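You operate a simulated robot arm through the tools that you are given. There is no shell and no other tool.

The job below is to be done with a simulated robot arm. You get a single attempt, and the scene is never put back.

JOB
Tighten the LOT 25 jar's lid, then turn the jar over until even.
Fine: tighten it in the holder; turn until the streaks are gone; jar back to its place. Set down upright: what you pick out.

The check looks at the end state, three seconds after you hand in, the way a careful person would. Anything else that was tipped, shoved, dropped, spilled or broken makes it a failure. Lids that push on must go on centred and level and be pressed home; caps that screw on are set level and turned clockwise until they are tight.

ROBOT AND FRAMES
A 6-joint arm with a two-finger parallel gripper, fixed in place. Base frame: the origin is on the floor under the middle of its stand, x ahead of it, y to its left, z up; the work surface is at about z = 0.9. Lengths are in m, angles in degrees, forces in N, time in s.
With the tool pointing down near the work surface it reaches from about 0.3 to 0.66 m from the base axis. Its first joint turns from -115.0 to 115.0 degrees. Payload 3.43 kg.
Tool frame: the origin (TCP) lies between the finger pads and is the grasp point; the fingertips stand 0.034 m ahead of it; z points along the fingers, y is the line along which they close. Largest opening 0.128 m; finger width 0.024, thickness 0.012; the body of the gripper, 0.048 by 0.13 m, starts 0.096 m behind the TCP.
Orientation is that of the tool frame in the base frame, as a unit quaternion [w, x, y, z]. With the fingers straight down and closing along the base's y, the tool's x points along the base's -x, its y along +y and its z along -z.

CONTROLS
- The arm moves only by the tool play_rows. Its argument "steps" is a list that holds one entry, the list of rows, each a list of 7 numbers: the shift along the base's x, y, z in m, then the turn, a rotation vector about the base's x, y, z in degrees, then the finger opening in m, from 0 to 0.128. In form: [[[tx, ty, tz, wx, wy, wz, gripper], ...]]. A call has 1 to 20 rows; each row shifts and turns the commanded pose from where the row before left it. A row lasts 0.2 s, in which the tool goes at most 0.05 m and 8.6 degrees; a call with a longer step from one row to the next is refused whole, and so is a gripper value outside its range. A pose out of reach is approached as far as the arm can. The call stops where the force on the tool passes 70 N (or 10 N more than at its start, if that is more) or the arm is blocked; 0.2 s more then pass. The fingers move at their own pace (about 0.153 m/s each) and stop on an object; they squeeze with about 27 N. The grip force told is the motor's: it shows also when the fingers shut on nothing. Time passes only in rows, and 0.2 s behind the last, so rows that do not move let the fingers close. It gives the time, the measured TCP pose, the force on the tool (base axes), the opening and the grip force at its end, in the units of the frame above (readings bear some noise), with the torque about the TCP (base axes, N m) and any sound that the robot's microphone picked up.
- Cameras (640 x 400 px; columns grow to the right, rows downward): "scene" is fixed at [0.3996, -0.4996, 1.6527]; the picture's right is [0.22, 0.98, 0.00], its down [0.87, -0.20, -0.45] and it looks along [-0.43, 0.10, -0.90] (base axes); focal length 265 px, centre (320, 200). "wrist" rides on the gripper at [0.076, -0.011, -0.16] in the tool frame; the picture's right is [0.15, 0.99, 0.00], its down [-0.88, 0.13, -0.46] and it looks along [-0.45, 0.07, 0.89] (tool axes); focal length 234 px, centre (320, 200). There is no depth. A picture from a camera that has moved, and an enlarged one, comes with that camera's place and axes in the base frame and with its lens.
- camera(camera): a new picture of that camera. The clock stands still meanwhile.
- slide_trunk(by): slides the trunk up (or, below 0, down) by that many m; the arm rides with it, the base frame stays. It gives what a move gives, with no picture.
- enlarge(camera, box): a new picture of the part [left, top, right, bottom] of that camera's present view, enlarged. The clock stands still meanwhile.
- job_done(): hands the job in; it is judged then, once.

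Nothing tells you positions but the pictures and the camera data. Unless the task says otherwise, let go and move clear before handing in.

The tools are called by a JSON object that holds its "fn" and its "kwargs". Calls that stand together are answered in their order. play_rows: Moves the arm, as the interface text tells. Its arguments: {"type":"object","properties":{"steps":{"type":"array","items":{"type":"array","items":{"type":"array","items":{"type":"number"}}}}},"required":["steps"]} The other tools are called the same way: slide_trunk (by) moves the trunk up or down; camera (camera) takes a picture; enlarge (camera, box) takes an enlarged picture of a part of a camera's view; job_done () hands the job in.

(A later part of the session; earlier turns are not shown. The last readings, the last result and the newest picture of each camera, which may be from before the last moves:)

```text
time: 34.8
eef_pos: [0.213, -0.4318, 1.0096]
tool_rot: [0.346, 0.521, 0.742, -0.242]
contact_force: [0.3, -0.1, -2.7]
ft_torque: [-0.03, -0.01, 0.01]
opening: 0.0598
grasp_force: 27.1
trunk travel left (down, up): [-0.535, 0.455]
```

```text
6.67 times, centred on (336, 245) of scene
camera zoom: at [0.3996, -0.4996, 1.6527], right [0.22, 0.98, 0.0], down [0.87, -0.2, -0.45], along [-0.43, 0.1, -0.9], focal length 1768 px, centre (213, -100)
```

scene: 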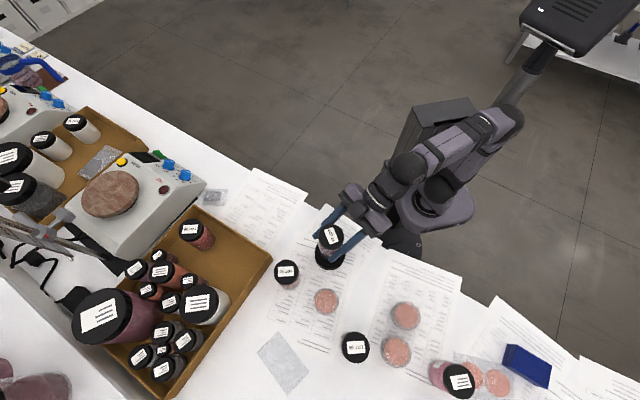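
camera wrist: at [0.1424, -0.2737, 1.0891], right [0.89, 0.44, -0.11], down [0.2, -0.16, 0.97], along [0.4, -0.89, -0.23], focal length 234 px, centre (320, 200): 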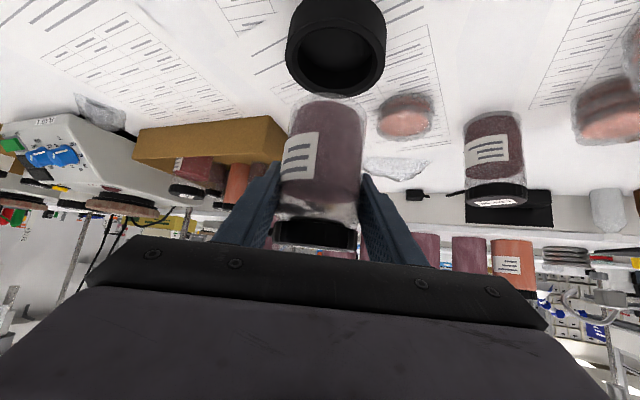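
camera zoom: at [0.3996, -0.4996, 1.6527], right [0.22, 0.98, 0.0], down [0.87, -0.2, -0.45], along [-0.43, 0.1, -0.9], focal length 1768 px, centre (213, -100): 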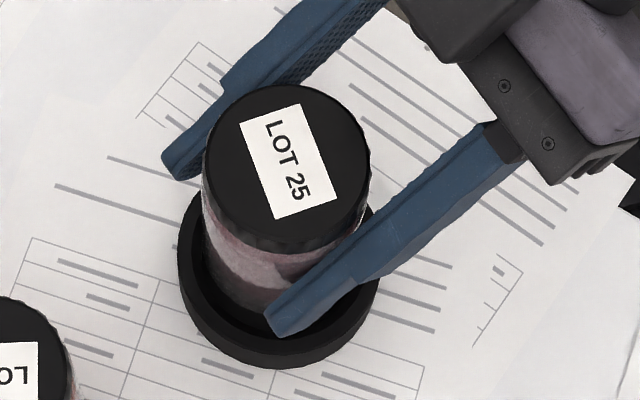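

Both cameras put the jar within about 2 mm of the cup's axis, and the rim is at about z = 0.929. I'll nudge +1.5 mm in y and lower gently into the cup.

{"fn": "play_rows", "kwargs": {"steps": [[[0, 0.0015, -0.004, 0, 0, 0, 0.03], [0, 0, -0.005, 0, 0, 0, 0.03], [0, 0, -0.005, 0, 0, 0, 0.03], [0, 0, -0.005, 0, 0, 0, 0.03], [0, 0, -0.005, 0, 0, 0, 0.03], [0, 0, 0, 0, 0, 0, 0.03]]]}}

{"fn": "enlarge", "kwargs": {"camera": "scene", "box": [304, 215, 368, 275]}}

{"fn": "enlarge", "kwargs": {"camera": "wrist", "box": [230, 0, 430, 130]}}

```text
time: 36.1
eef_pos: [0.2147, -0.429, 0.9867]
tool_rot: [0.346, 0.52, 0.742, -0.242]
contact_force: [0.1, 0.1, -1.8]
ft_torque: [0.04, 0.04, -0.02]
opening: 0.0598
grasp_force: 27.2
trunk travel left (down, up): [-0.535, 0.455]
```

```text
6.67 times, centred on (336, 245) of scene
camera zoom: at [0.3996, -0.4996, 1.6527], right [0.22, 0.98, 0.0], down [0.87, -0.2, -0.45], along [-0.43, 0.1, -0.9], focal length 1768 px, centre (213, -100)
```

zoom: 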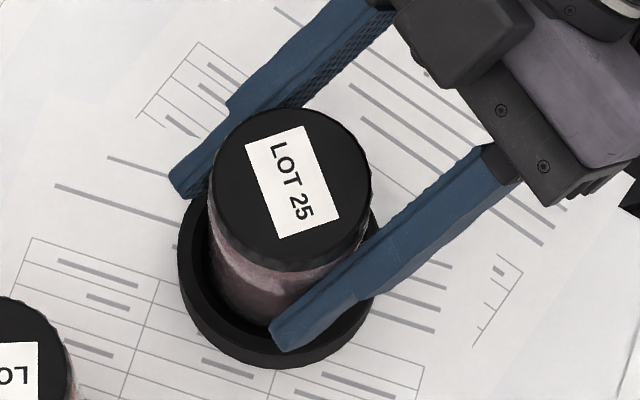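

```text
3.08 times, centred on (330, 65) of wrist
camera zoom: at [0.1439, -0.2726, 1.0306], right [0.9, 0.43, -0.11], down [0.2, -0.16, 0.97], along [0.4, -0.89, -0.23], focal length 720 px, centre (289, 615)
```

zoom: 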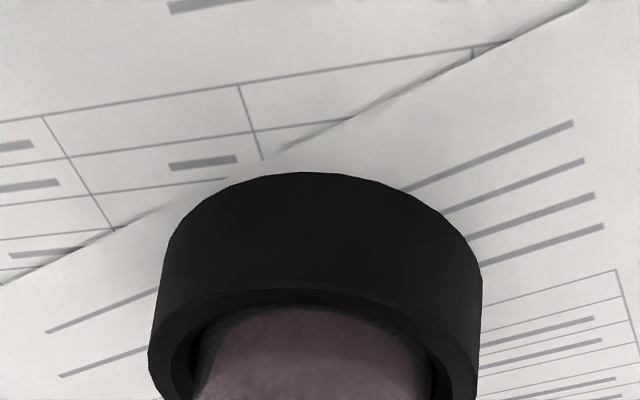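

The jar is inside the bore with no contact. I'll keep going down in small steps until it seats.

{"fn": "play_rows", "kwargs": {"steps": [[[0, 0, -0.004, 0, 0, 0, 0.03], [0, 0, -0.004, 0, 0, 0, 0.03], [0, 0, -0.003, 0, 0, 0, 0.03], [0, 0, -0.002, 0, 0, 0, 0.03], [0, 0, 0, 0, 0, 0, 0.03]]]}}

```text
time: 37.4
eef_pos: [0.2136, -0.428, 0.9724]
tool_rot: [0.345, 0.52, 0.742, -0.242]
contact_force: [0.2, 0.5, -2.1]
ft_torque: [0.01, 0.01, 0.04]
opening: 0.0601
grasp_force: 26.7
trunk travel left (down, up): [-0.535, 0.455]
```

{"fn": "play_rows", "kwargs": {"steps": [[[0, 0, -0.0015, 0, 0, 0, 0.03], [0, 0, -0.0015, 0, 0, 0, 0.03], [0, 0, 0, 0, 0, 0, 0.03]]]}}

```text
time: 38.1
eef_pos: [0.2134, -0.4275, 0.9719]
tool_rot: [0.348, 0.519, 0.742, -0.243]
contact_force: [3.2, 1.0, 7.0]
ft_torque: [0.29, -0.25, -0.06]
opening: 0.0599
grasp_force: 27.2
trunk travel left (down, up): [-0.535, 0.455]
```

Contact came at TCP z ≈ 0.972, which would put the cup floor at about 0.906. I'll check the images before releasing.

{"fn": "enlarge", "kwargs": {"camera": "scene", "box": [304, 215, 368, 275]}}

{"fn": "enlarge", "kwargs": {"camera": "wrist", "box": [230, 50, 430, 270]}}

```text
6.67 times, centred on (336, 245) of scene
camera zoom: at [0.3996, -0.4996, 1.6527], right [0.22, 0.98, 0.0], down [0.87, -0.2, -0.45], along [-0.43, 0.1, -0.9], focal length 1768 px, centre (213, -100)
```

zoom: 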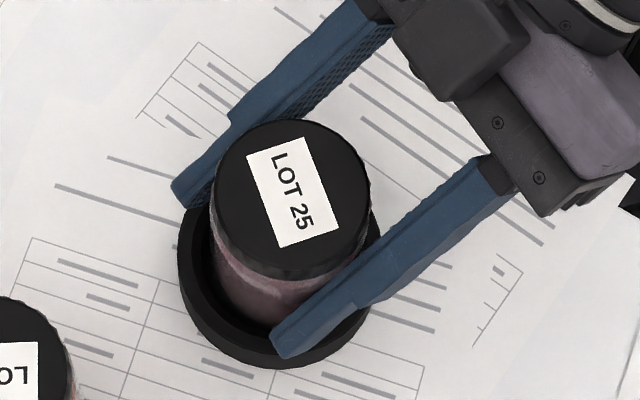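

```text
1.82 times, centred on (330, 160) of wrist
camera zoom: at [0.1436, -0.2717, 1.0154], right [0.9, 0.43, -0.11], down [0.19, -0.16, 0.97], along [0.4, -0.89, -0.22], focal length 426 px, centre (302, 273)
```

zoom: 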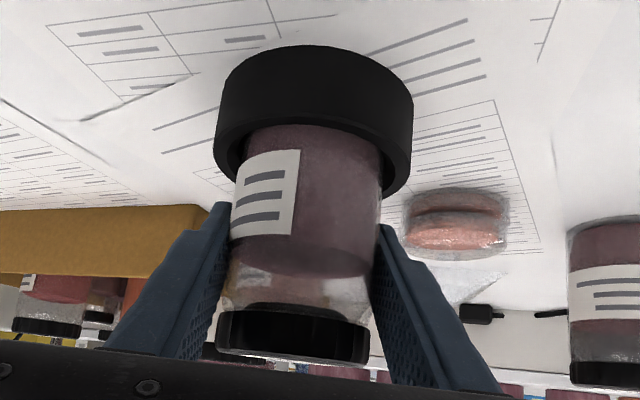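

The jar is seated fully inside the cup. I'll open the fingers and retreat back along the tool axis.

{"fn": "play_rows", "kwargs": {"steps": [[[0, 0, 0, 0, 0, 0, 0.065], [0, 0, 0, 0, 0, 0, 0.08], [0, 0, 0, 0, 0, 0, 0.1], [0, 0, 0, 0, 0, 0, 0.1], [-0.0052, 0.0144, 0.0129, 0, 0, 0, 0.1], [-0.0052, 0.0144, 0.0129, 0, 0, 0, 0.1], [-0.0052, 0.0144, 0.0129, 0, 0, 0, 0.1], [-0.0052, 0.0144, 0.0129, 0, 0, 0, 0.1], [-0.0052, 0.0144, 0.0129, 0, 0, 0, 0.1], [0, 0, 0, 0, 0, 0, 0.1]]]}}

{"fn": "camera", "kwargs": {"camera": "scene"}}

{"fn": "camera", "kwargs": {"camera": "wrist"}}

```text
time: 40.4
eef_pos: [0.2054, -0.4095, 1.0403]
tool_rot: [0.344, 0.52, 0.743, -0.241]
contact_force: [0.7, 0.7, -0.5]
ft_torque: [0.01, 0.01, 0.0]
opening: 0.1002
grasp_force: 0.0
out of reach, approached as far as the arm can: row 6, 7, 8, 9
trunk travel left (down, up): [-0.535, 0.455]
```

```text
taken
```

scene: 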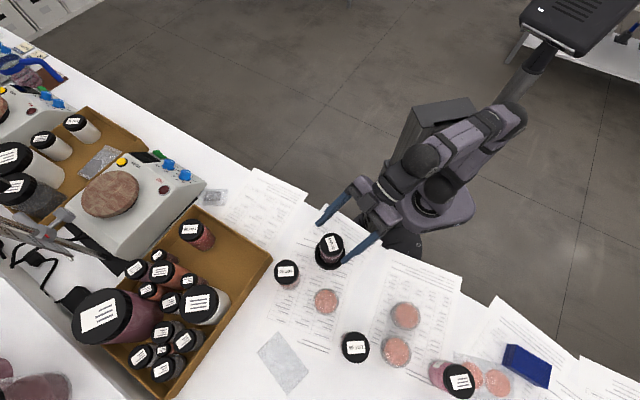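

```text
taken
camera wrist: at [0.1344, -0.254, 1.085], right [0.9, 0.43, -0.11], down [0.2, -0.16, 0.97], along [0.4, -0.89, -0.23], focal length 234 px, centre (320, 200)
```

wrist: 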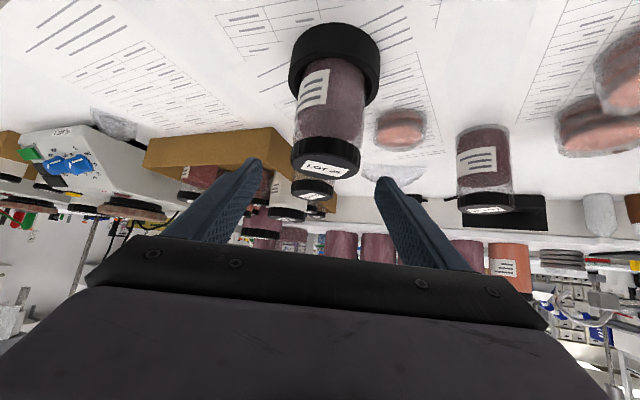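

The jar stands in the holder and the gripper is open and above it. I'll go straight up and turn the tool vertical.

{"fn": "play_rows", "kwargs": {"steps": [[[0, 0, 0.03, 0, 0, 0, 0.1], [0, 0, 0.03, 0, 0, 0, 0.1], [0, 0, 0.03, 0, 0, 0, 0.1], [0, 0, 0.03, 0, 0, 0, 0.1], [0, 0, 0.02, 7.831, 2.85, 0, 0.1], [0, 0, 0, 7.831, 2.85, 0, 0.1], [0, 0, 0, 7.831, 2.85, 0, 0.1], [0, 0, 0, 7.831, 2.85, 0, 0.1], [0, 0, 0, 7.831, 2.85, 0, 0.1], [0, 0, 0, 7.831, 2.85, 0, 0.1], [0, 0, 0, 0, 0, 0, 0.1]]]}}

{"fn": "camera", "kwargs": {"camera": "wrist"}}

{"fn": "camera", "kwargs": {"camera": "scene"}}

```text
time: 42.8
eef_pos: [0.1852, -0.351, 1.0413]
tool_rot: [0.001, 0.573, 0.82, 0.0]
contact_force: [-0.6, 0.4, 0.9]
ft_torque: [-0.01, -0.04, -0.02]
opening: 0.1
grasp_force: 0.0
out of reach, approached as far as the arm can: row 6, 7, 8, 9, 10
trunk travel left (down, up): [-0.535, 0.455]
```

```text
taken
camera wrist: at [0.1466, -0.283, 1.2012], right [0.88, 0.48, 0.0], down [0.42, -0.78, 0.46], along [0.22, -0.4, -0.89], focal length 234 px, centre (320, 200)
```

wrist: 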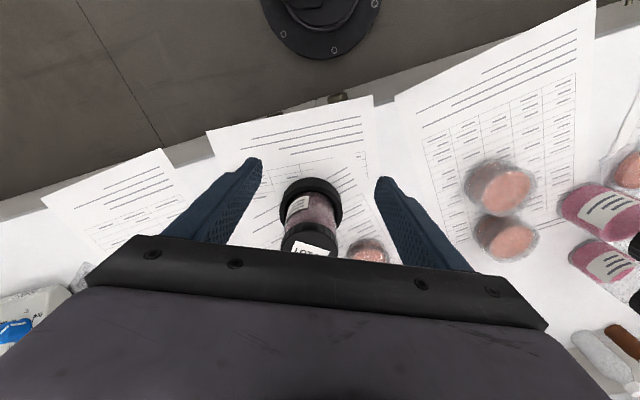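

```text
taken
```

scene: 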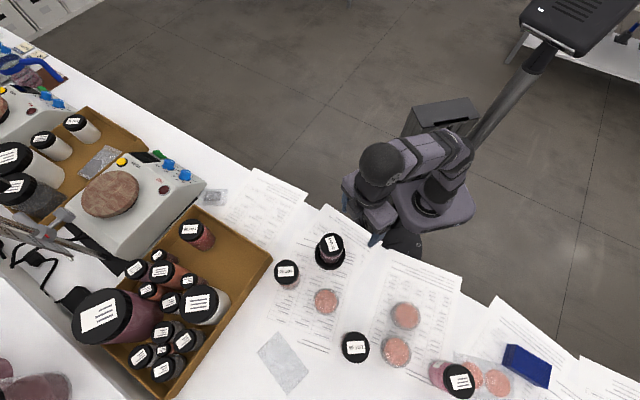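

With the trunk low, pointing the tool down pulls it inward. I'll raise the trunk back to its original height for the lid work.

{"fn": "slide_trunk", "kwargs": {"by": 0.39}}

```text
time: 46.5
eef_pos: [0.183, -0.3509, 1.432]
tool_rot: [0.001, 0.574, 0.819, 0.0]
contact_force: [-0.3, -0.2, -0.1]
ft_torque: [0.01, 0.01, 0.03]
opening: 0.1002
grasp_force: 0.1
trunk travel left (down, up): [-0.925, 0.065]
```

I'll move above the holder with the tool vertical, pre-turned +86° to leave room for a clockwise stroke, then check centring over the lid.

{"fn": "play_rows", "kwargs": {"steps": [[[0.00277, -0.00705, -0.0282, 0, 0, 7.9, 0.1], [0.00277, -0.00705, -0.0282, 0, 0, 7.9, 0.1], [0.00277, -0.00705, -0.0282, 0, 0, 7.9, 0.1], [0.00277, -0.00705, -0.0282, 0, 0, 7.9, 0.1], [0.00277, -0.00705, -0.0282, 0, 0, 7.9, 0.1], [0.00277, -0.00705, -0.0282, 0, 0, 7.9, 0.1], [0.00277, -0.00705, -0.0282, 0, 0, 7.9, 0.1], [0.00277, -0.00705, -0.0282, 0, 0, 7.9, 0.1], [0.00277, -0.00705, -0.0282, 0, 0, 7.9, 0.1], [0.00277, -0.00705, -0.0282, 0, 0, 7.9, 0.1], [0.00277, -0.00705, -0.0282, 0, 0, 7.9, 0.1], [0, 0, 0, 0, 0, 0, 0.1]]]}}

{"fn": "camera", "kwargs": {"camera": "wrist"}}

{"fn": "camera", "kwargs": {"camera": "scene"}}

```text
time: 49.1
eef_pos: [0.2146, -0.428, 1.1209]
tool_rot: [0.002, -0.148, 0.989, 0.0]
contact_force: [0.4, 0.2, 0.2]
ft_torque: [-0.03, 0.05, -0.01]
opening: 0.0998
grasp_force: 0.1
trunk travel left (down, up): [-0.925, 0.065]
```

```text
taken
camera wrist: at [0.1451, -0.4619, 1.2797], right [-0.43, 0.9, 0.0], down [0.8, 0.38, 0.46], along [0.41, 0.2, -0.89], focal length 234 px, centre (320, 200)
```

wrist: 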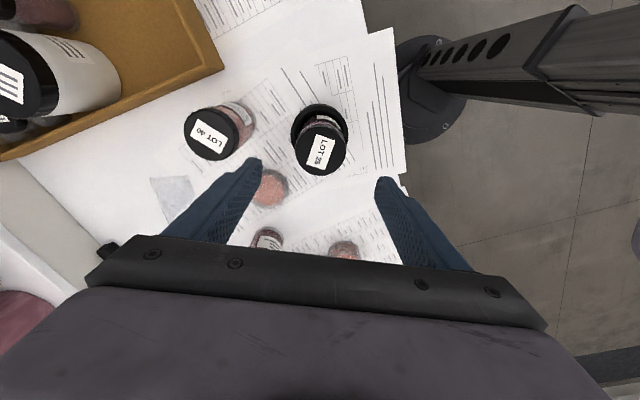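

```text
taken
```

scene: 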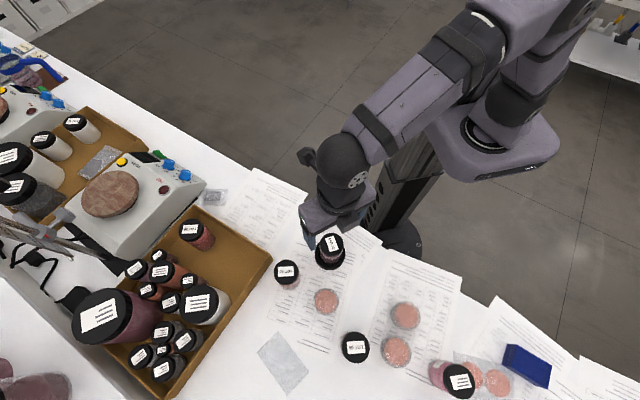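

The lid is nearly centred between the fingers. I'll zoom in for a precise centre.

{"fn": "enlarge", "kwargs": {"camera": "wrist", "box": [270, 90, 370, 190]}}

{"fn": "enlarge", "kwargs": {"camera": "scene", "box": [304, 215, 368, 275]}}

```text
4.00 times, centred on (320, 140) of wrist
camera zoom: at [0.1451, -0.4619, 1.2797], right [-0.43, 0.9, 0.0], down [0.8, 0.38, 0.46], along [0.41, 0.2, -0.89], focal length 937 px, centre (320, 440)
```

zoom: 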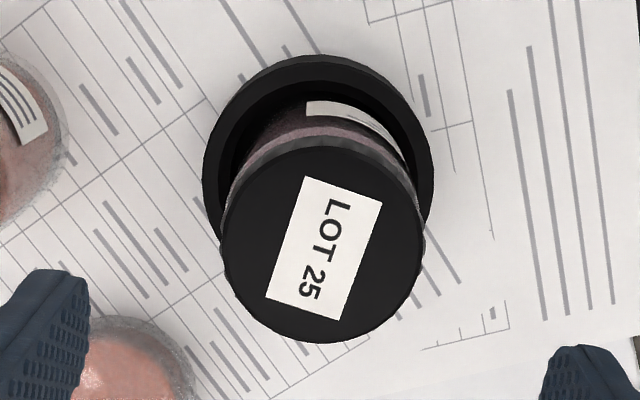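

```text
6.67 times, centred on (336, 245) of scene
camera zoom: at [0.3996, -0.4996, 1.6527], right [0.22, 0.98, 0.0], down [0.87, -0.2, -0.45], along [-0.43, 0.1, -0.9], focal length 1768 px, centre (213, -100)
```

zoom: 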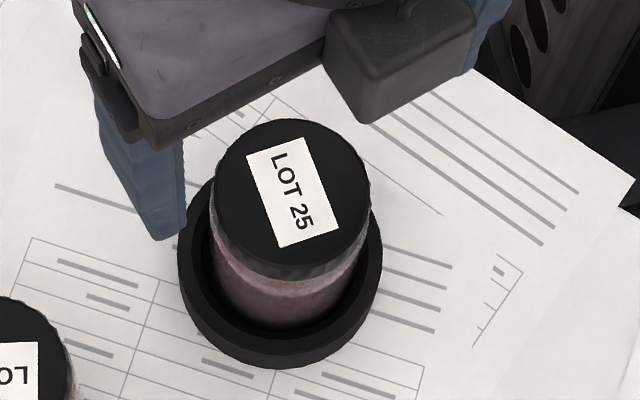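

The lid centre is at about (0.213, -0.428), right under the TCP. I'll descend so the fingertips end around the lower edge of the lid, staying on the lid only, with the fingers still open.

{"fn": "play_rows", "kwargs": {"steps": [[[-0.001, 0, -0.018, 0, 0, 0, 0.1], [0, 0, -0.018, 0, 0, 0, 0.1], [0, 0, -0.018, 0, 0, 0, 0.09], [0, 0, -0.018, 0, 0, 0, 0.09], [0, 0, -0.016, 0, 0, 0, 0.09], [0, 0, 0, 0, 0, 0, 0.09]]]}}

{"fn": "enlarge", "kwargs": {"camera": "wrist", "box": [220, 100, 420, 260]}}

{"fn": "enlarge", "kwargs": {"camera": "scene", "box": [284, 195, 368, 275]}}

```text
time: 50.5
eef_pos: [0.2144, -0.426, 1.0334]
tool_rot: [0.001, -0.147, 0.989, 0.0]
contact_force: [-0.1, 0.4, -0.2]
ft_torque: [-0.01, 0.02, -0.01]
opening: 0.0899
grasp_force: 0.0
trunk travel left (down, up): [-0.925, 0.065]
```

```text
2.50 times, centred on (320, 180) of wrist
camera zoom: at [0.1448, -0.4613, 1.1924], right [-0.43, 0.9, 0.0], down [0.8, 0.38, 0.46], along [0.41, 0.2, -0.89], focal length 585 px, centre (320, 250)
```

zoom: 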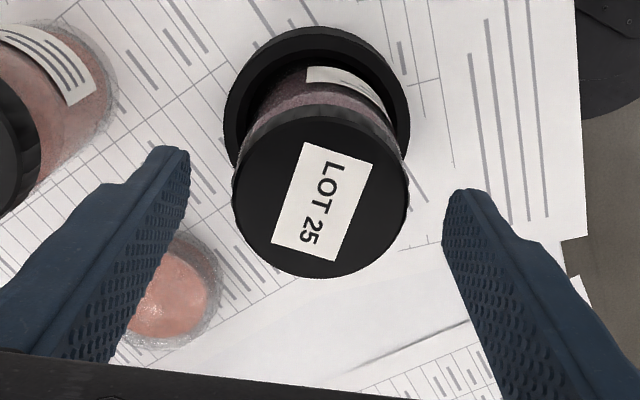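

```text
5.00 times, centred on (326, 235) of scene
camera zoom: at [0.3996, -0.4996, 1.6527], right [0.22, 0.98, 0.0], down [0.87, -0.2, -0.45], along [-0.43, 0.1, -0.9], focal length 1326 px, centre (290, 25)
```

zoom: 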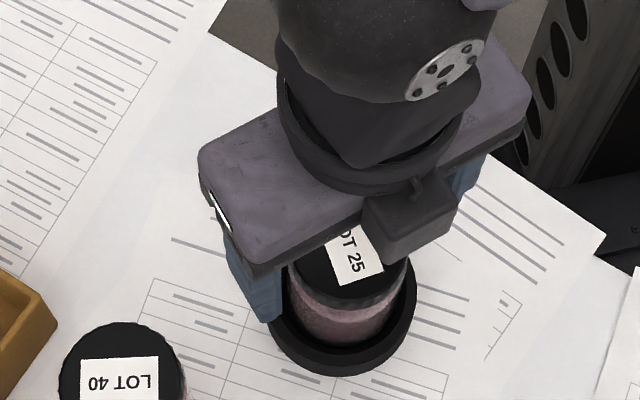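

The lid sits between the fingertips, with a 12 mm overlap. I'll shift x by -1.5 mm, close on the lid, and turn the first 24° clockwise, watching torque and sound.

{"fn": "play_rows", "kwargs": {"steps": [[[-0.0015, 0, 0, 0, 0, 0, 0.07], [0, 0, 0, 0, 0, 0, 0.03], [0, 0, 0, 0, 0, 0, 0.03], [0, 0, 0, 0, 0, 0, 0.03]]]}}

{"fn": "enlarge", "kwargs": {"camera": "wrist", "box": [220, 100, 420, 260]}}

```text
time: 51.5
eef_pos: [0.2121, -0.4262, 1.0355]
tool_rot: [0.0, -0.147, 0.989, 0.0]
contact_force: [0.4, -1.3, -0.2]
ft_torque: [-0.07, 0.0, 0.02]
opening: 0.0573
grasp_force: 27.2
trunk travel left (down, up): [-0.925, 0.065]
```

```text
2.50 times, centred on (320, 180) of wrist
camera zoom: at [0.143, -0.461, 1.1932], right [-0.43, 0.9, 0.0], down [0.8, 0.38, 0.46], along [0.41, 0.2, -0.89], focal length 585 px, centre (320, 250)
```

zoom: 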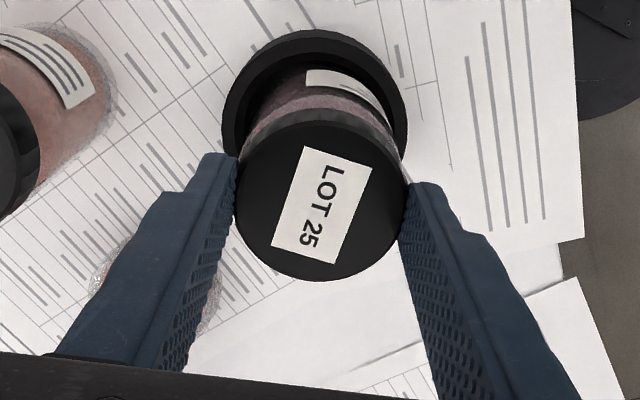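

The lid is gripped at 0.0573, narrower than the 0.060 glass, so the fingers are on the lid alone. I'll turn clockwise now.

{"fn": "play_rows", "kwargs": {"steps": [[[0, 0, 0, 0, 0, -5, 0.03], [0, 0, 0, 0, 0, -5, 0.03], [0, 0, 0, 0, 0, -5, 0.03], [0, 0, 0, 0, 0, -5, 0.03], [0, 0, 0, 0, 0, 0, 0.03]]]}}

{"fn": "enlarge", "kwargs": {"camera": "wrist", "box": [220, 100, 420, 260]}}

```text
time: 52.7
eef_pos: [0.2122, -0.426, 1.0336]
tool_rot: [0.0, 0.027, 1.0, 0.0]
contact_force: [2.8, -0.1, 1.0]
ft_torque: [0.0, -0.19, 0.0]
opening: 0.0574
grasp_force: 27.1
trunk travel left (down, up): [-0.925, 0.065]
```

```text
2.50 times, centred on (320, 180) of wrist
camera zoom: at [0.1352, -0.435, 1.1928], right [-0.09, 1.0, 0.0], down [0.89, 0.08, 0.46], along [0.45, 0.04, -0.89], focal length 585 px, centre (320, 250)
```

zoom: 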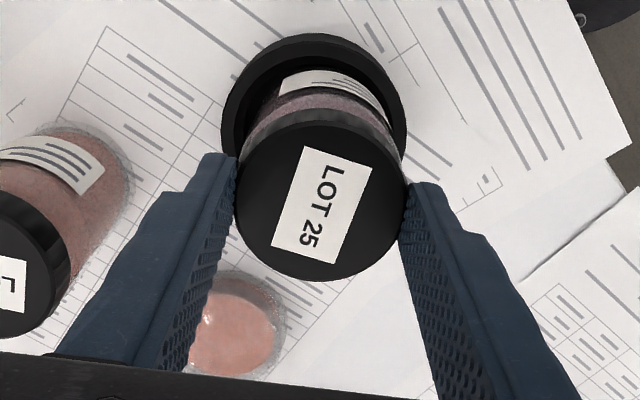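

The lid turns with the fingers while the jar stays put in the holder. I'll continue clockwise in larger strokes.

{"fn": "play_rows", "kwargs": {"steps": [[[0, 0, 0, 0, 0, -7, 0.03], [0, 0, 0, 0, 0, -7, 0.03], [0, 0, 0, 0, 0, -7, 0.03], [0, 0, 0, 0, 0, -7, 0.03], [0, 0, 0, 0, 0, -7, 0.03], [0, 0, 0, 0, 0, -7, 0.03]]]}}

{"fn": "enlarge", "kwargs": {"camera": "wrist", "box": [220, 100, 420, 260]}}

```text
time: 54.1
eef_pos: [0.2142, -0.4273, 1.0331]
tool_rot: [0.001, 0.385, 0.923, 0.001]
contact_force: [0.8, -2.0, -2.5]
ft_torque: [-0.25, -0.06, 0.05]
opening: 0.0575
grasp_force: 26.7
trunk travel left (down, up): [-0.925, 0.065]
```

```text
2.50 times, centred on (320, 180) of wrist
camera zoom: at [0.1504, -0.3815, 1.1929], right [0.6, 0.8, 0.0], down [0.71, -0.53, 0.46], along [0.37, -0.27, -0.89], focal length 585 px, centre (320, 250)
```

zoom: 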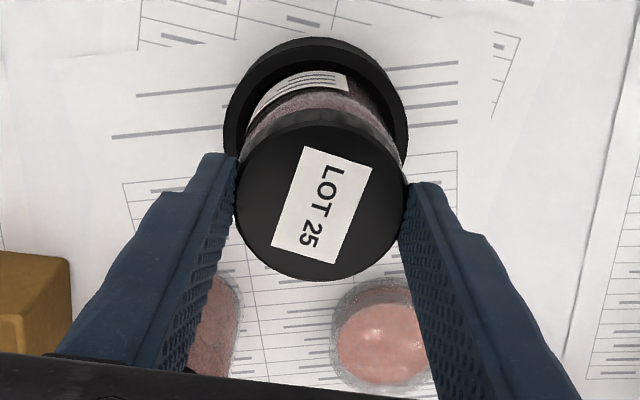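

62° done and still low torque, with the jar fixed. I'll continue clockwise.

{"fn": "play_rows", "kwargs": {"steps": [[[0, 0, 0, 0, 0, -7, 0.03], [0, 0, 0, 0, 0, -7, 0.03], [0, 0, 0, 0, 0, -7, 0.03], [0, 0, 0, 0, 0, -7, 0.03], [0, 0, 0, 0, 0, -7, 0.03], [0, 0, 0, 0, 0, -7, 0.03]]]}}

{"fn": "enlarge", "kwargs": {"camera": "wrist", "box": [220, 100, 420, 260]}}

```text
time: 55.5
eef_pos: [0.2112, -0.4279, 1.0328]
tool_rot: [0.001, 0.69, 0.724, 0.0]
contact_force: [1.6, -0.9, -1.5]
ft_torque: [-0.03, -0.08, -0.01]
opening: 0.0576
grasp_force: 26.6
trunk travel left (down, up): [-0.925, 0.065]
```

```text
2.50 times, centred on (320, 180) of wrist
camera zoom: at [0.1968, -0.3524, 1.1922], right [0.98, 0.19, 0.0], down [0.17, -0.87, 0.46], along [0.09, -0.45, -0.89], focal length 585 px, centre (320, 250)
```

zoom: 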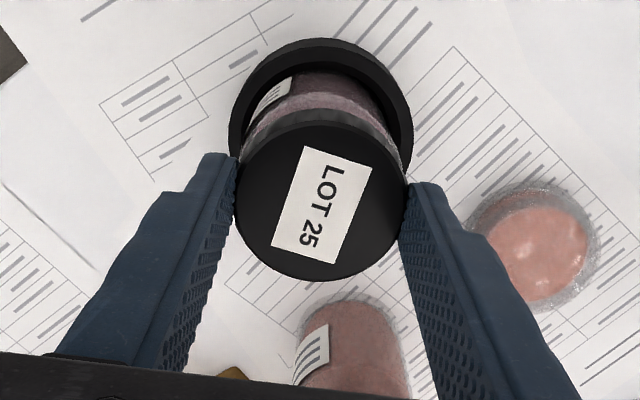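

104° and still free. I'll continue.

{"fn": "play_rows", "kwargs": {"steps": [[[0, 0, 0, 0, 0, -7, 0.03], [0, 0, 0, 0, 0, -7, 0.03], [0, 0, 0, 0, 0, -7, 0.03], [0, 0, 0, 0, 0, -7, 0.03], [0, 0, 0, 0, 0, -7, 0.03], [0, 0, 0, 0, 0, -7, 0.03]]]}}

{"fn": "enlarge", "kwargs": {"camera": "wrist", "box": [220, 100, 420, 260]}}

```text
time: 56.9
eef_pos: [0.2126, -0.4281, 1.034]
tool_rot: [0.002, 0.903, 0.429, -0.001]
contact_force: [0.9, -1.7, -1.2]
ft_torque: [-0.24, -0.16, 0.31]
opening: 0.0576
grasp_force: 27.6
trunk travel left (down, up): [-0.925, 0.065]
```

```text
2.50 times, centred on (320, 180) of wrist
camera zoom: at [0.2514, -0.3622, 1.1933], right [0.86, -0.51, 0.0], down [-0.46, -0.76, 0.46], along [-0.23, -0.39, -0.89], focal length 585 px, centre (320, 250)
```

zoom: 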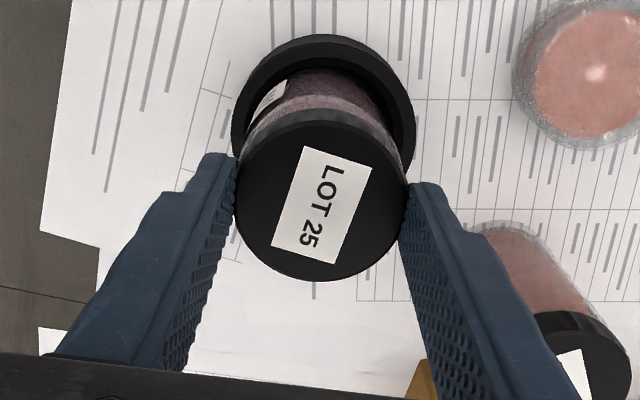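

Torque is up to 0.31 N·m and the jar's own label no longer lags, so the lid has taken up and the jar is starting to turn with it. I'll turn a bit more and read the torque.

{"fn": "play_rows", "kwargs": {"steps": [[[0, 0, 0, 0, 0, -5, 0.03], [0, 0, 0, 0, 0, -5, 0.03], [0, 0, 0, 0, 0, -5, 0.03], [0, 0, 0, 0, 0, -5, 0.03]]]}}

{"fn": "enlarge", "kwargs": {"camera": "wrist", "box": [220, 100, 420, 260]}}

{"fn": "enlarge", "kwargs": {"camera": "scene", "box": [284, 195, 368, 275]}}

```text
time: 57.9
eef_pos: [0.2127, -0.4281, 1.0332]
tool_rot: [0.001, 0.964, 0.265, 0.0]
contact_force: [1.8, -3.1, -1.4]
ft_torque: [-0.32, -0.17, 0.33]
opening: 0.0574
grasp_force: 27.0
trunk travel left (down, up): [-0.925, 0.065]
```

```text
2.50 times, centred on (320, 180) of wrist
camera zoom: at [0.2714, -0.3802, 1.1932], right [0.63, -0.77, 0.0], down [-0.69, -0.56, 0.46], along [-0.35, -0.29, -0.89], focal length 585 px, centre (320, 250)
```

zoom: 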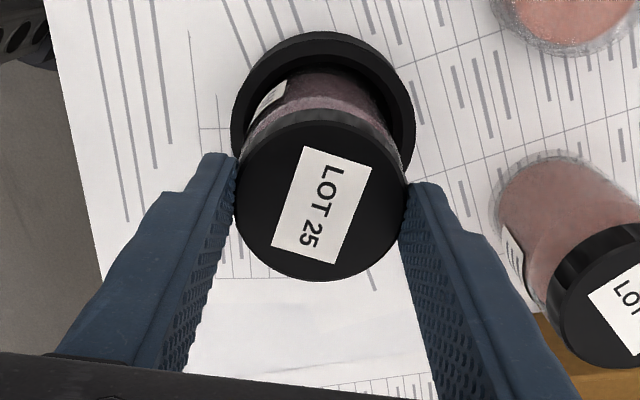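

```text
5.00 times, centred on (326, 235) of scene
camera zoom: at [0.3996, -0.4996, 1.6527], right [0.22, 0.98, 0.0], down [0.87, -0.2, -0.45], along [-0.43, 0.1, -0.9], focal length 1326 px, centre (290, 25)
```

zoom: 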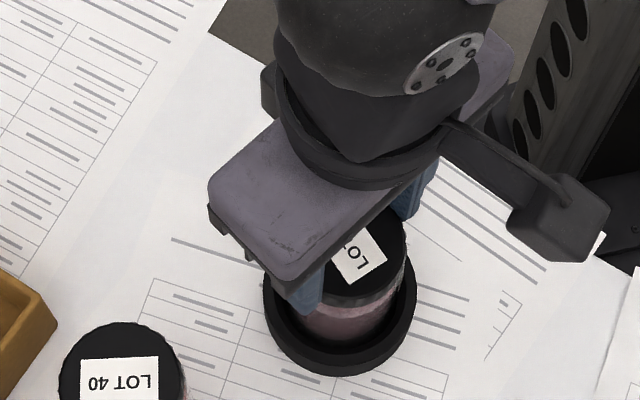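

The lid now turns the jar inside the holder at 0.33 N·m, so it's close to tight. I'll press down slightly to hold the jar better and turn a little further, to see whether the lid still moves on the jar.

{"fn": "play_rows", "kwargs": {"steps": [[[0, 0, -0.0015, 0, 0, 0, 0.03], [0, 0, -0.0015, 0, 0, 0, 0.03], [0, 0, 0, 0, 0, -4, 0.03], [0, 0, 0, 0, 0, -4, 0.03], [0, 0, 0, 0, 0, -4, 0.03]]]}}

{"fn": "enlarge", "kwargs": {"camera": "wrist", "box": [220, 100, 420, 260]}}

```text
time: 59.1
eef_pos: [0.2119, -0.4287, 1.0325]
tool_rot: [0.004, 0.987, 0.164, -0.001]
contact_force: [0.2, -7.4, 17.9]
ft_torque: [-0.41, 0.01, 0.71]
opening: 0.0575
grasp_force: 27.3
trunk travel left (down, up): [-0.925, 0.065]
```

```text
2.50 times, centred on (320, 180) of wrist
camera zoom: at [0.2794, -0.3929, 1.1911], right [0.46, -0.89, 0.01], down [-0.79, -0.4, 0.46], along [-0.4, -0.22, -0.89], focal length 585 px, centre (320, 250)
```

zoom: 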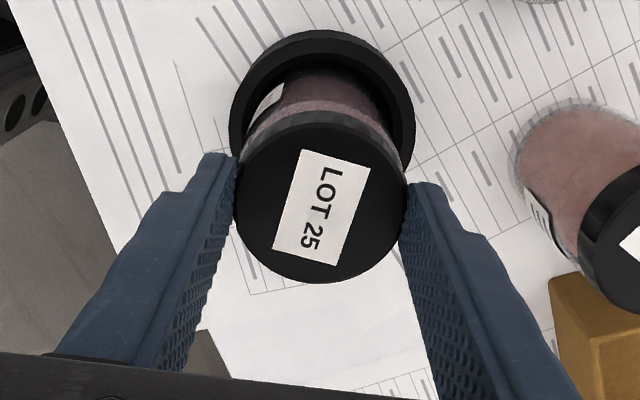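

Torque rose to 0.71 N·m while pressing, so this is real tightening. I'll give it a bit more to be sure it has stopped.

{"fn": "play_rows", "kwargs": {"steps": [[[0, 0, 0, 0, 0, -4, 0.03], [0, 0, 0, 0, 0, -4, 0.03], [0, 0, 0, 0, 0, -4, 0.03]]]}}

{"fn": "enlarge", "kwargs": {"camera": "wrist", "box": [220, 100, 420, 260]}}

```text
time: 59.9
eef_pos: [0.214, -0.4292, 1.0318]
tool_rot: [0.003, 0.998, 0.059, 0.0]
contact_force: [5.0, -8.4, 13.6]
ft_torque: [-0.72, -0.32, 0.81]
opening: 0.0581
grasp_force: 26.9
trunk travel left (down, up): [-0.925, 0.065]
```

```text
2.50 times, centred on (320, 180) of wrist
camera zoom: at [0.2871, -0.4079, 1.1897], right [0.26, -0.96, 0.0], down [-0.86, -0.23, 0.46], along [-0.44, -0.12, -0.89], focal length 585 px, centre (320, 250)
```

zoom: 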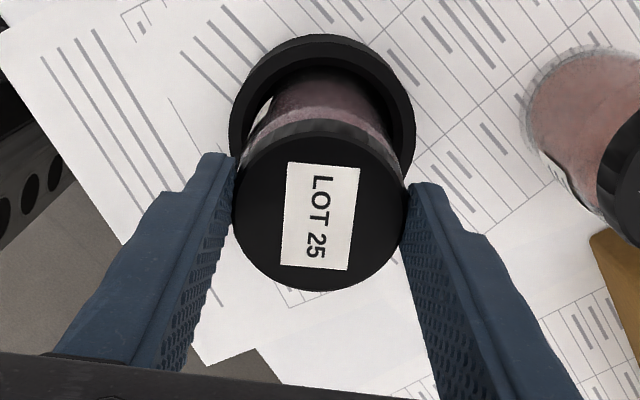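

The fingers now slip on the lid at 0.81 N·m, so it's tight. I'll relax the downward press, open, and rise.

{"fn": "play_rows", "kwargs": {"steps": [[[0, 0, 0.0015, 0, 0, 2, 0.03], [0, 0, 0.0015, 0, 0, 2, 0.03], [0, 0, 0, 0, 0, 0, 0.065], [0, 0, 0, 0, 0, 0, 0.09], [0, 0, 0, 0, 0, 0, 0.1], [0, 0, 0.02, 0, 0, 0, 0.1], [0, 0, 0.03, 0, 0, 0, 0.1], [0, 0, 0.03, 0, 0, 0, 0.1], [0, 0, 0, 0, 0, 0, 0.1]]]}}

{"fn": "enlarge", "kwargs": {"camera": "wrist", "box": [250, 80, 390, 200]}}

{"fn": "enlarge", "kwargs": {"camera": "scene", "box": [284, 195, 368, 275]}}

```text
time: 61.9
eef_pos: [0.2136, -0.4274, 1.1153]
tool_rot: [0.0, 0.996, 0.095, 0.0]
contact_force: [-1.1, -0.2, -0.1]
ft_torque: [0.0, 0.01, 0.01]
opening: 0.1001
grasp_force: 0.1
trunk travel left (down, up): [-0.925, 0.065]
```

```text
3.33 times, centred on (320, 140) of wrist
camera zoom: at [0.2863, -0.4023, 1.2742], right [0.33, -0.94, 0.0], down [-0.84, -0.29, 0.46], along [-0.43, -0.15, -0.89], focal length 781 px, centre (320, 400)
```

zoom: 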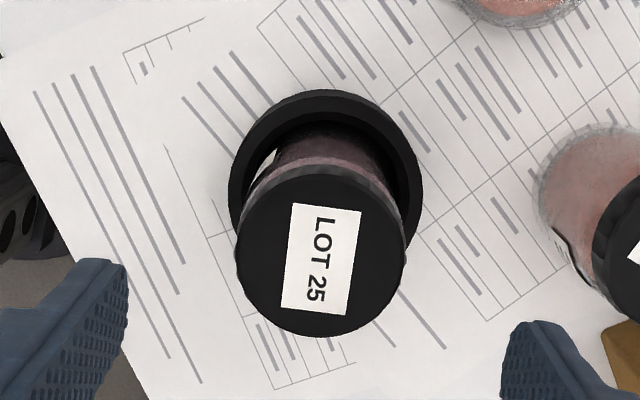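

```text
5.00 times, centred on (326, 235) of scene
camera zoom: at [0.3996, -0.4996, 1.6527], right [0.22, 0.98, 0.0], down [0.87, -0.2, -0.45], along [-0.43, 0.1, -0.9], focal length 1326 px, centre (290, 25)
```

zoom: 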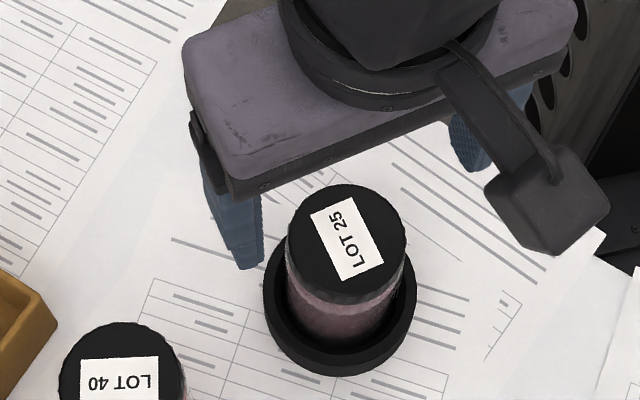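

The lid is tight and the jar sits in the holder. Next I'll turn the tool back, grip the glass from above and lift the jar out. Then I'll set it at its home spot, where the tilted grip for turning it over is reachable.

{"fn": "play_rows", "kwargs": {"steps": [[[0, 0, 0, 0, 0, 8.25, 0.1], [0, 0, 0, 0, 0, 8.25, 0.1], [0, 0, 0, 0, 0, 8.25, 0.1], [0, 0, 0, 0, 0, 8.25, 0.1], [0, 0, 0, 0, 0, 8.25, 0.1], [0, 0, 0, 0, 0, 8.25, 0.1], [0, 0, 0, 0, 0, 8.25, 0.1], [0, 0, 0, 0, 0, 8.25, 0.1], [0, 0, 0, 0, 0, 8.25, 0.1], [0, 0, 0, 0, 0, 8.25, 0.1], [0, 0, 0, 0, 0, 8.25, 0.1], [0, 0, 0, 0, 0, 8.25, 0.1], [0, 0, 0, 0, 0, 0, 0.1]]]}}

{"fn": "enlarge", "kwargs": {"camera": "wrist", "box": [230, 80, 410, 220]}}

```text
time: 64.7
eef_pos: [0.2109, -0.4266, 1.115]
tool_rot: [0.001, 0.573, 0.819, 0.0]
contact_force: [-0.5, 0.0, -0.5]
ft_torque: [0.03, 0.02, -0.04]
opening: 0.1
grasp_force: 0.0
trunk travel left (down, up): [-0.925, 0.065]
```

```text
2.86 times, centred on (320, 150) of wrist
camera zoom: at [0.1741, -0.3601, 1.2737], right [0.88, 0.48, 0.0], down [0.42, -0.78, 0.46], along [0.22, -0.4, -0.89], focal length 669 px, centre (320, 343)
```

zoom: 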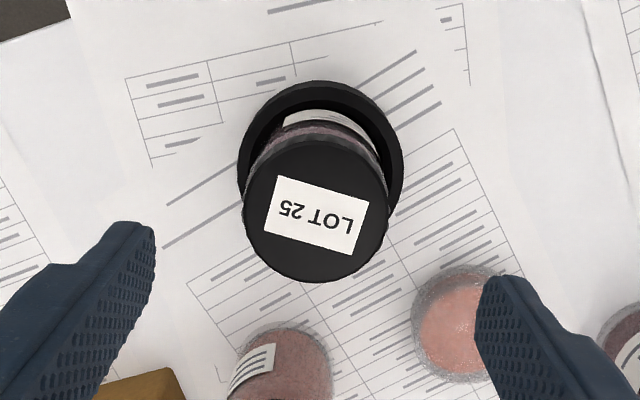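

The tool is centred over the jar. I'll descend so the fingertips stop about 11 mm above the holder rim, then grip the glass.

{"fn": "play_rows", "kwargs": {"steps": [[[0, 0, -0.03, 0, 0, 0, 0.1], [0, 0, -0.03, 0, 0, 0, 0.1], [0, 0, -0.03, 0, 0, 0, 0.1], [0, 0, -0.025, 0, 0, 0, 0.1], [0, 0, -0.015, 0, 0, 0, 0.1], [0, 0, -0.01, 0, 0, 0, 0.1], [0, 0, 0, 0, 0, 0, 0.07], [0, 0, 0, 0, 0, 0, 0.03], [0, 0, 0, 0, 0, 0, 0.03], [0, 0, 0, 0, 0, 0, 0.03]]]}}

{"fn": "camera", "kwargs": {"camera": "wrist"}}

{"fn": "enlarge", "kwargs": {"camera": "scene", "box": [284, 195, 368, 275]}}

```text
time: 66.9
eef_pos: [0.2142, -0.427, 0.9725]
tool_rot: [0.001, 0.574, 0.819, 0.0]
contact_force: [0.4, -1.5, 0.4]
ft_torque: [-0.04, -0.02, 0.02]
opening: 0.0601
grasp_force: 27.4
trunk travel left (down, up): [-0.925, 0.065]
```

```text
taken
camera wrist: at [0.1761, -0.3601, 1.1319], right [0.88, 0.47, 0.0], down [0.42, -0.78, 0.46], along [0.22, -0.4, -0.89], focal length 234 px, centre (320, 200)
```

wrist: 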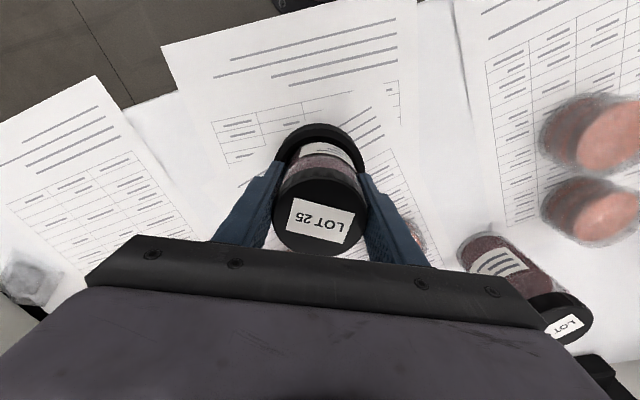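

```text
5.00 times, centred on (326, 235) of scene
camera zoom: at [0.3996, -0.4996, 1.6527], right [0.22, 0.98, 0.0], down [0.87, -0.2, -0.45], along [-0.43, 0.1, -0.9], focal length 1326 px, centre (290, 25)
```

zoom: 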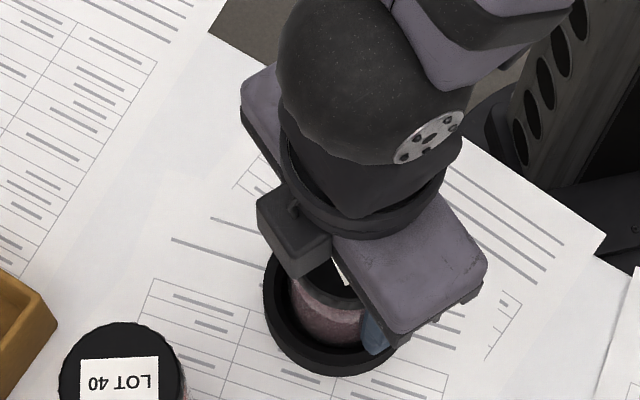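

The glass is gripped at 0.060. I'll lift straight out of the holder and carry the jar toward its home spot.

{"fn": "play_rows", "kwargs": {"steps": [[[0, 0, 0.01, 0, 0, 0, 0.03], [0, 0, 0.02, 0, 0, 0, 0.03], [0, 0, 0.03, 0, 0, 0, 0.03], [0, 0, 0.03, 0, 0, 0, 0.03], [0, 0, 0.03, 0, 0, 0, 0.03], [0, 0, 0, 0, 0, 0, 0.03]]]}}

{"fn": "camera", "kwargs": {"camera": "scene"}}

```text
time: 68.3
eef_pos: [0.2122, -0.4268, 1.0924]
tool_rot: [0.001, 0.574, 0.819, 0.0]
contact_force: [-0.6, -0.1, -2.0]
ft_torque: [-0.01, 0.01, -0.01]
opening: 0.0603
grasp_force: 26.9
trunk travel left (down, up): [-0.925, 0.065]
```

```text
taken
```

scene: 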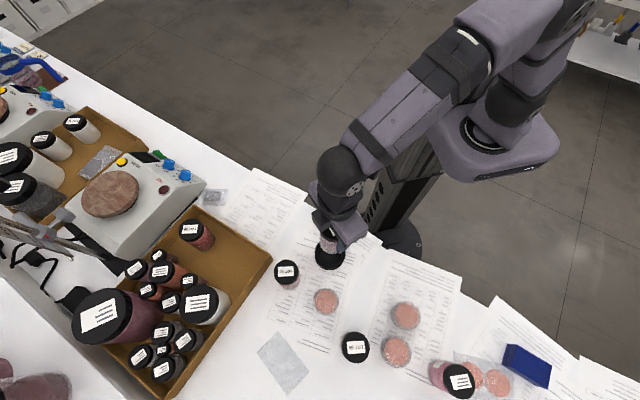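

The holder stayed put and the jar is up. I'll carry it to home and lower it to about 6 mm above the table.

{"fn": "play_rows", "kwargs": {"steps": [[[-0.0171, -0.02, 0, 0, 0, 0, 0.03], [-0.0171, -0.02, 0, 0, 0, 0, 0.03], [-0.0171, -0.02, 0, 0, 0, 0, 0.03], [-0.0171, -0.02, 0, 0, 0, 0, 0.03], [-0.0171, -0.02, 0, 0, 0, 0, 0.03], [-0.0171, -0.02, 0, 0, 0, 0, 0.03], [-0.0171, -0.02, 0, 0, 0, 0, 0.03], [-0.0171, -0.02, 0, 0, 0, 0, 0.03], [-0.0171, -0.02, 0, 0, 0, 0, 0.03], [0, 0, -0.03, 0, 0, 0, 0.03], [0, 0, -0.03, 0, 0, 0, 0.03], [0, 0, -0.03, 0, 0, 0, 0.03], [0, 0, -0.02, 0, 0, 0, 0.03], [0, 0, -0.008, 0, 0, 0, 0.03], [0, 0, 0, 0, 0, 0, 0.03]]]}}

{"fn": "camera", "kwargs": {"camera": "scene"}}

{"fn": "camera", "kwargs": {"camera": "wrist"}}

```text
time: 71.5
eef_pos: [0.058, -0.5974, 0.9719]
tool_rot: [0.0, 0.574, 0.819, 0.0]
contact_force: [-0.4, 0.2, -0.9]
ft_torque: [0.01, 0.01, 0.02]
opening: 0.0601
grasp_force: 27.3
out of reach, approached as far as the arm can: row 9
trunk travel left (down, up): [-0.925, 0.065]
```

```text
taken
```

scene: 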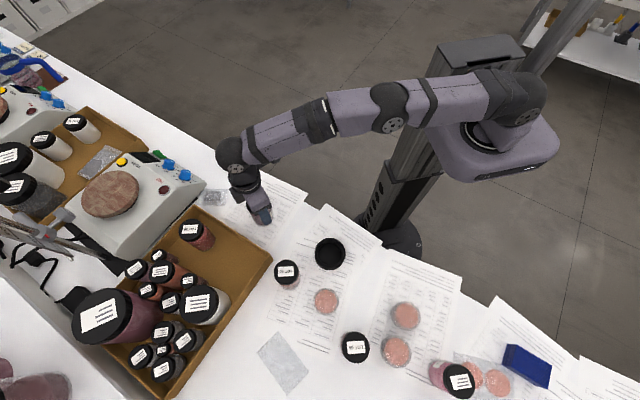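

```text
taken
camera wrist: at [0.0205, -0.5297, 1.1331], right [0.88, 0.47, 0.0], down [0.42, -0.78, 0.46], along [0.22, -0.4, -0.89], focal length 234 px, centre (320, 200)
```

wrist: 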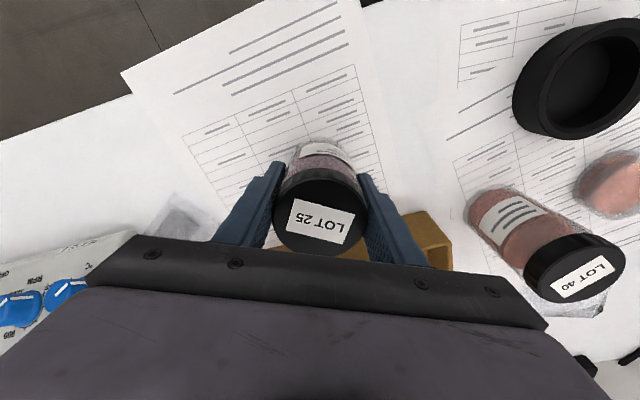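

The arm is at full reach, about 9 mm short of home. That's fine for a temporary set-down, so I'll lower the last millimetres until it touches.

{"fn": "play_rows", "kwargs": {"steps": [[[0, 0, -0.0015, 0, 0, 0, 0.03], [0, 0, -0.0015, 0, 0, 0, 0.03], [0, 0, 0, 0, 0, 0, 0.03]]]}}

```text
time: 72.3
eef_pos: [0.0578, -0.5949, 0.9718]
tool_rot: [0.001, 0.575, 0.818, 0.0]
contact_force: [0.3, -0.3, -1.3]
ft_torque: [0.01, -0.02, 0.01]
opening: 0.0603
grasp_force: 26.9
trunk travel left (down, up): [-0.925, 0.065]
```

{"fn": "play_rows", "kwargs": {"steps": [[[0, 0, -0.0015, 0, 0, 0, 0.03], [0, 0, -0.0015, 0, 0, 0, 0.03], [0, 0, 0, 0, 0, 0, 0.03]]]}}

```text
time: 73.1
eef_pos: [0.0568, -0.594, 0.9682]
tool_rot: [0.002, 0.574, 0.819, 0.0]
contact_force: [-0.5, -0.1, -2.1]
ft_torque: [-0.01, 0.01, 0.03]
opening: 0.0601
grasp_force: 27.1
trunk travel left (down, up): [-0.925, 0.065]
```

{"fn": "play_rows", "kwargs": {"steps": [[[0, 0, -0.001, 0, 0, 0, 0.03], [0, 0, -0.001, 0, 0, 0, 0.03], [0, 0, 0, 0, 0, 0, 0.03]]]}}

```text
time: 73.9
eef_pos: [0.0591, -0.5947, 0.9668]
tool_rot: [0.001, 0.574, 0.819, -0.001]
contact_force: [0.5, -1.6, 2.8]
ft_torque: [0.02, 0.04, -0.01]
opening: 0.0599
grasp_force: 26.9
trunk travel left (down, up): [-0.925, 0.065]
```

Contact. The jar is on the paper, so I'll open and rise.

{"fn": "play_rows", "kwargs": {"steps": [[[0, 0, 0, 0, 0, 0, 0.065], [0, 0, 0, 0, 0, 0, 0.08], [0, 0, 0, 0, 0, 0, 0.1], [0, 0, 0.02, 0, 0, 0, 0.1], [0, 0, 0.03, 0, 0, 0, 0.1], [0, 0, 0.03, 0, 0, 0, 0.1], [0, 0, 0.03, 0, 0, 0, 0.1], [0, 0, 0.03, 0, 0, 0, 0.1], [0, 0, 0, 0, 0, 0, 0.1]]]}}

{"fn": "enlarge", "kwargs": {"camera": "wrist", "box": [230, 80, 410, 220]}}

{"fn": "camera", "kwargs": {"camera": "scene"}}

```text
time: 75.9
eef_pos: [0.059, -0.593, 1.1061]
tool_rot: [0.001, 0.574, 0.819, 0.001]
contact_force: [0.6, 0.2, 0.2]
ft_torque: [-0.02, -0.01, -0.01]
opening: 0.1002
grasp_force: 0.1
trunk travel left (down, up): [-0.925, 0.065]
```

```text
2.86 times, centred on (320, 150) of wrist
camera zoom: at [0.0215, -0.5265, 1.2647], right [0.88, 0.47, 0.0], down [0.42, -0.78, 0.46], along [0.22, -0.4, -0.89], focal length 669 px, centre (320, 343)
```

zoom: 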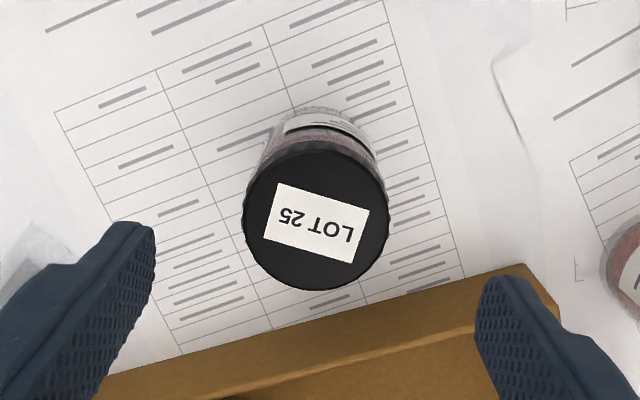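

```text
taken
```

scene: 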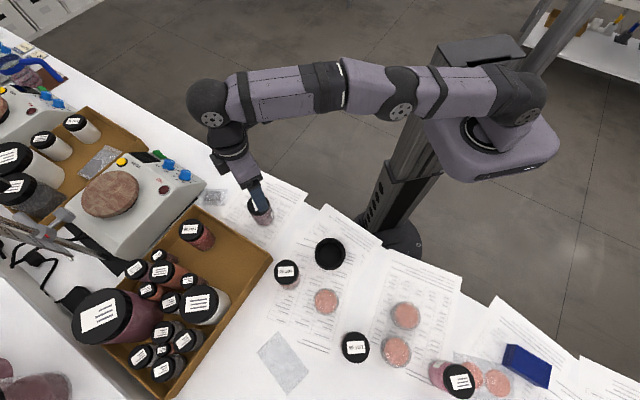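

The jar is standing at about (0.058, -0.594). I'll back off and tilt to the 40° orientation for the regrip.

{"fn": "play_rows", "kwargs": {"steps": [[[-0.0092, 0.0244, 0, 0, 0, 0, 0.1], [-0.0092, 0.0244, 0, 0, 0, 0, 0.1], [-0.0092, 0.0244, 0, 0, 0, 0, 0.1], [-0.0092, 0.0244, 0, 0, 0, 0, 0.1], [-0.0092, 0.0244, 0, 0, 0, 0, 0.1], [0, 0, 0, -7.831, -2.85, 0, 0.1], [0, 0, 0, -7.831, -2.85, 0, 0.1], [0, 0, 0, -7.831, -2.85, 0, 0.1], [0, 0, 0, -7.831, -2.85, 0, 0.1], [0, 0, 0, -7.831, -2.85, 0, 0.1], [0, 0, 0, -7.831, -2.85, 0, 0.1], [0, 0, 0, 0, 0, 0, 0.1]]]}}

{"fn": "camera", "kwargs": {"camera": "wrist"}}

{"fn": "enlarge", "kwargs": {"camera": "scene", "box": [216, 160, 312, 240]}}

```text
time: 78.5
eef_pos: [0.0113, -0.4702, 1.1077]
tool_rot: [0.348, 0.52, 0.742, -0.242]
contact_force: [0.2, -0.3, -0.5]
ft_torque: [0.0, -0.01, -0.02]
opening: 0.1
grasp_force: 0.1
trunk travel left (down, up): [-0.925, 0.065]
```

```text
taken
camera wrist: at [-0.0578, -0.3148, 1.1504], right [0.9, 0.43, -0.11], down [0.19, -0.16, 0.97], along [0.4, -0.89, -0.23], focal length 234 px, centre (320, 200)
```

wrist: 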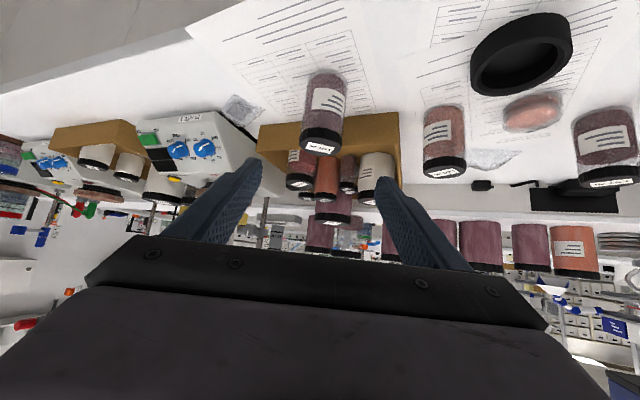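

```text
5.00 times, centred on (264, 200) of scene
camera zoom: at [0.3996, -0.4996, 1.6527], right [0.22, 0.98, 0.0], down [0.87, -0.2, -0.45], along [-0.43, 0.1, -0.9], focal length 1326 px, centre (600, 200)
```

zoom: 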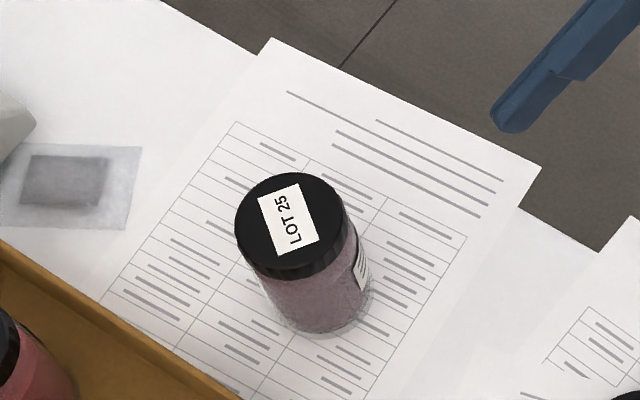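

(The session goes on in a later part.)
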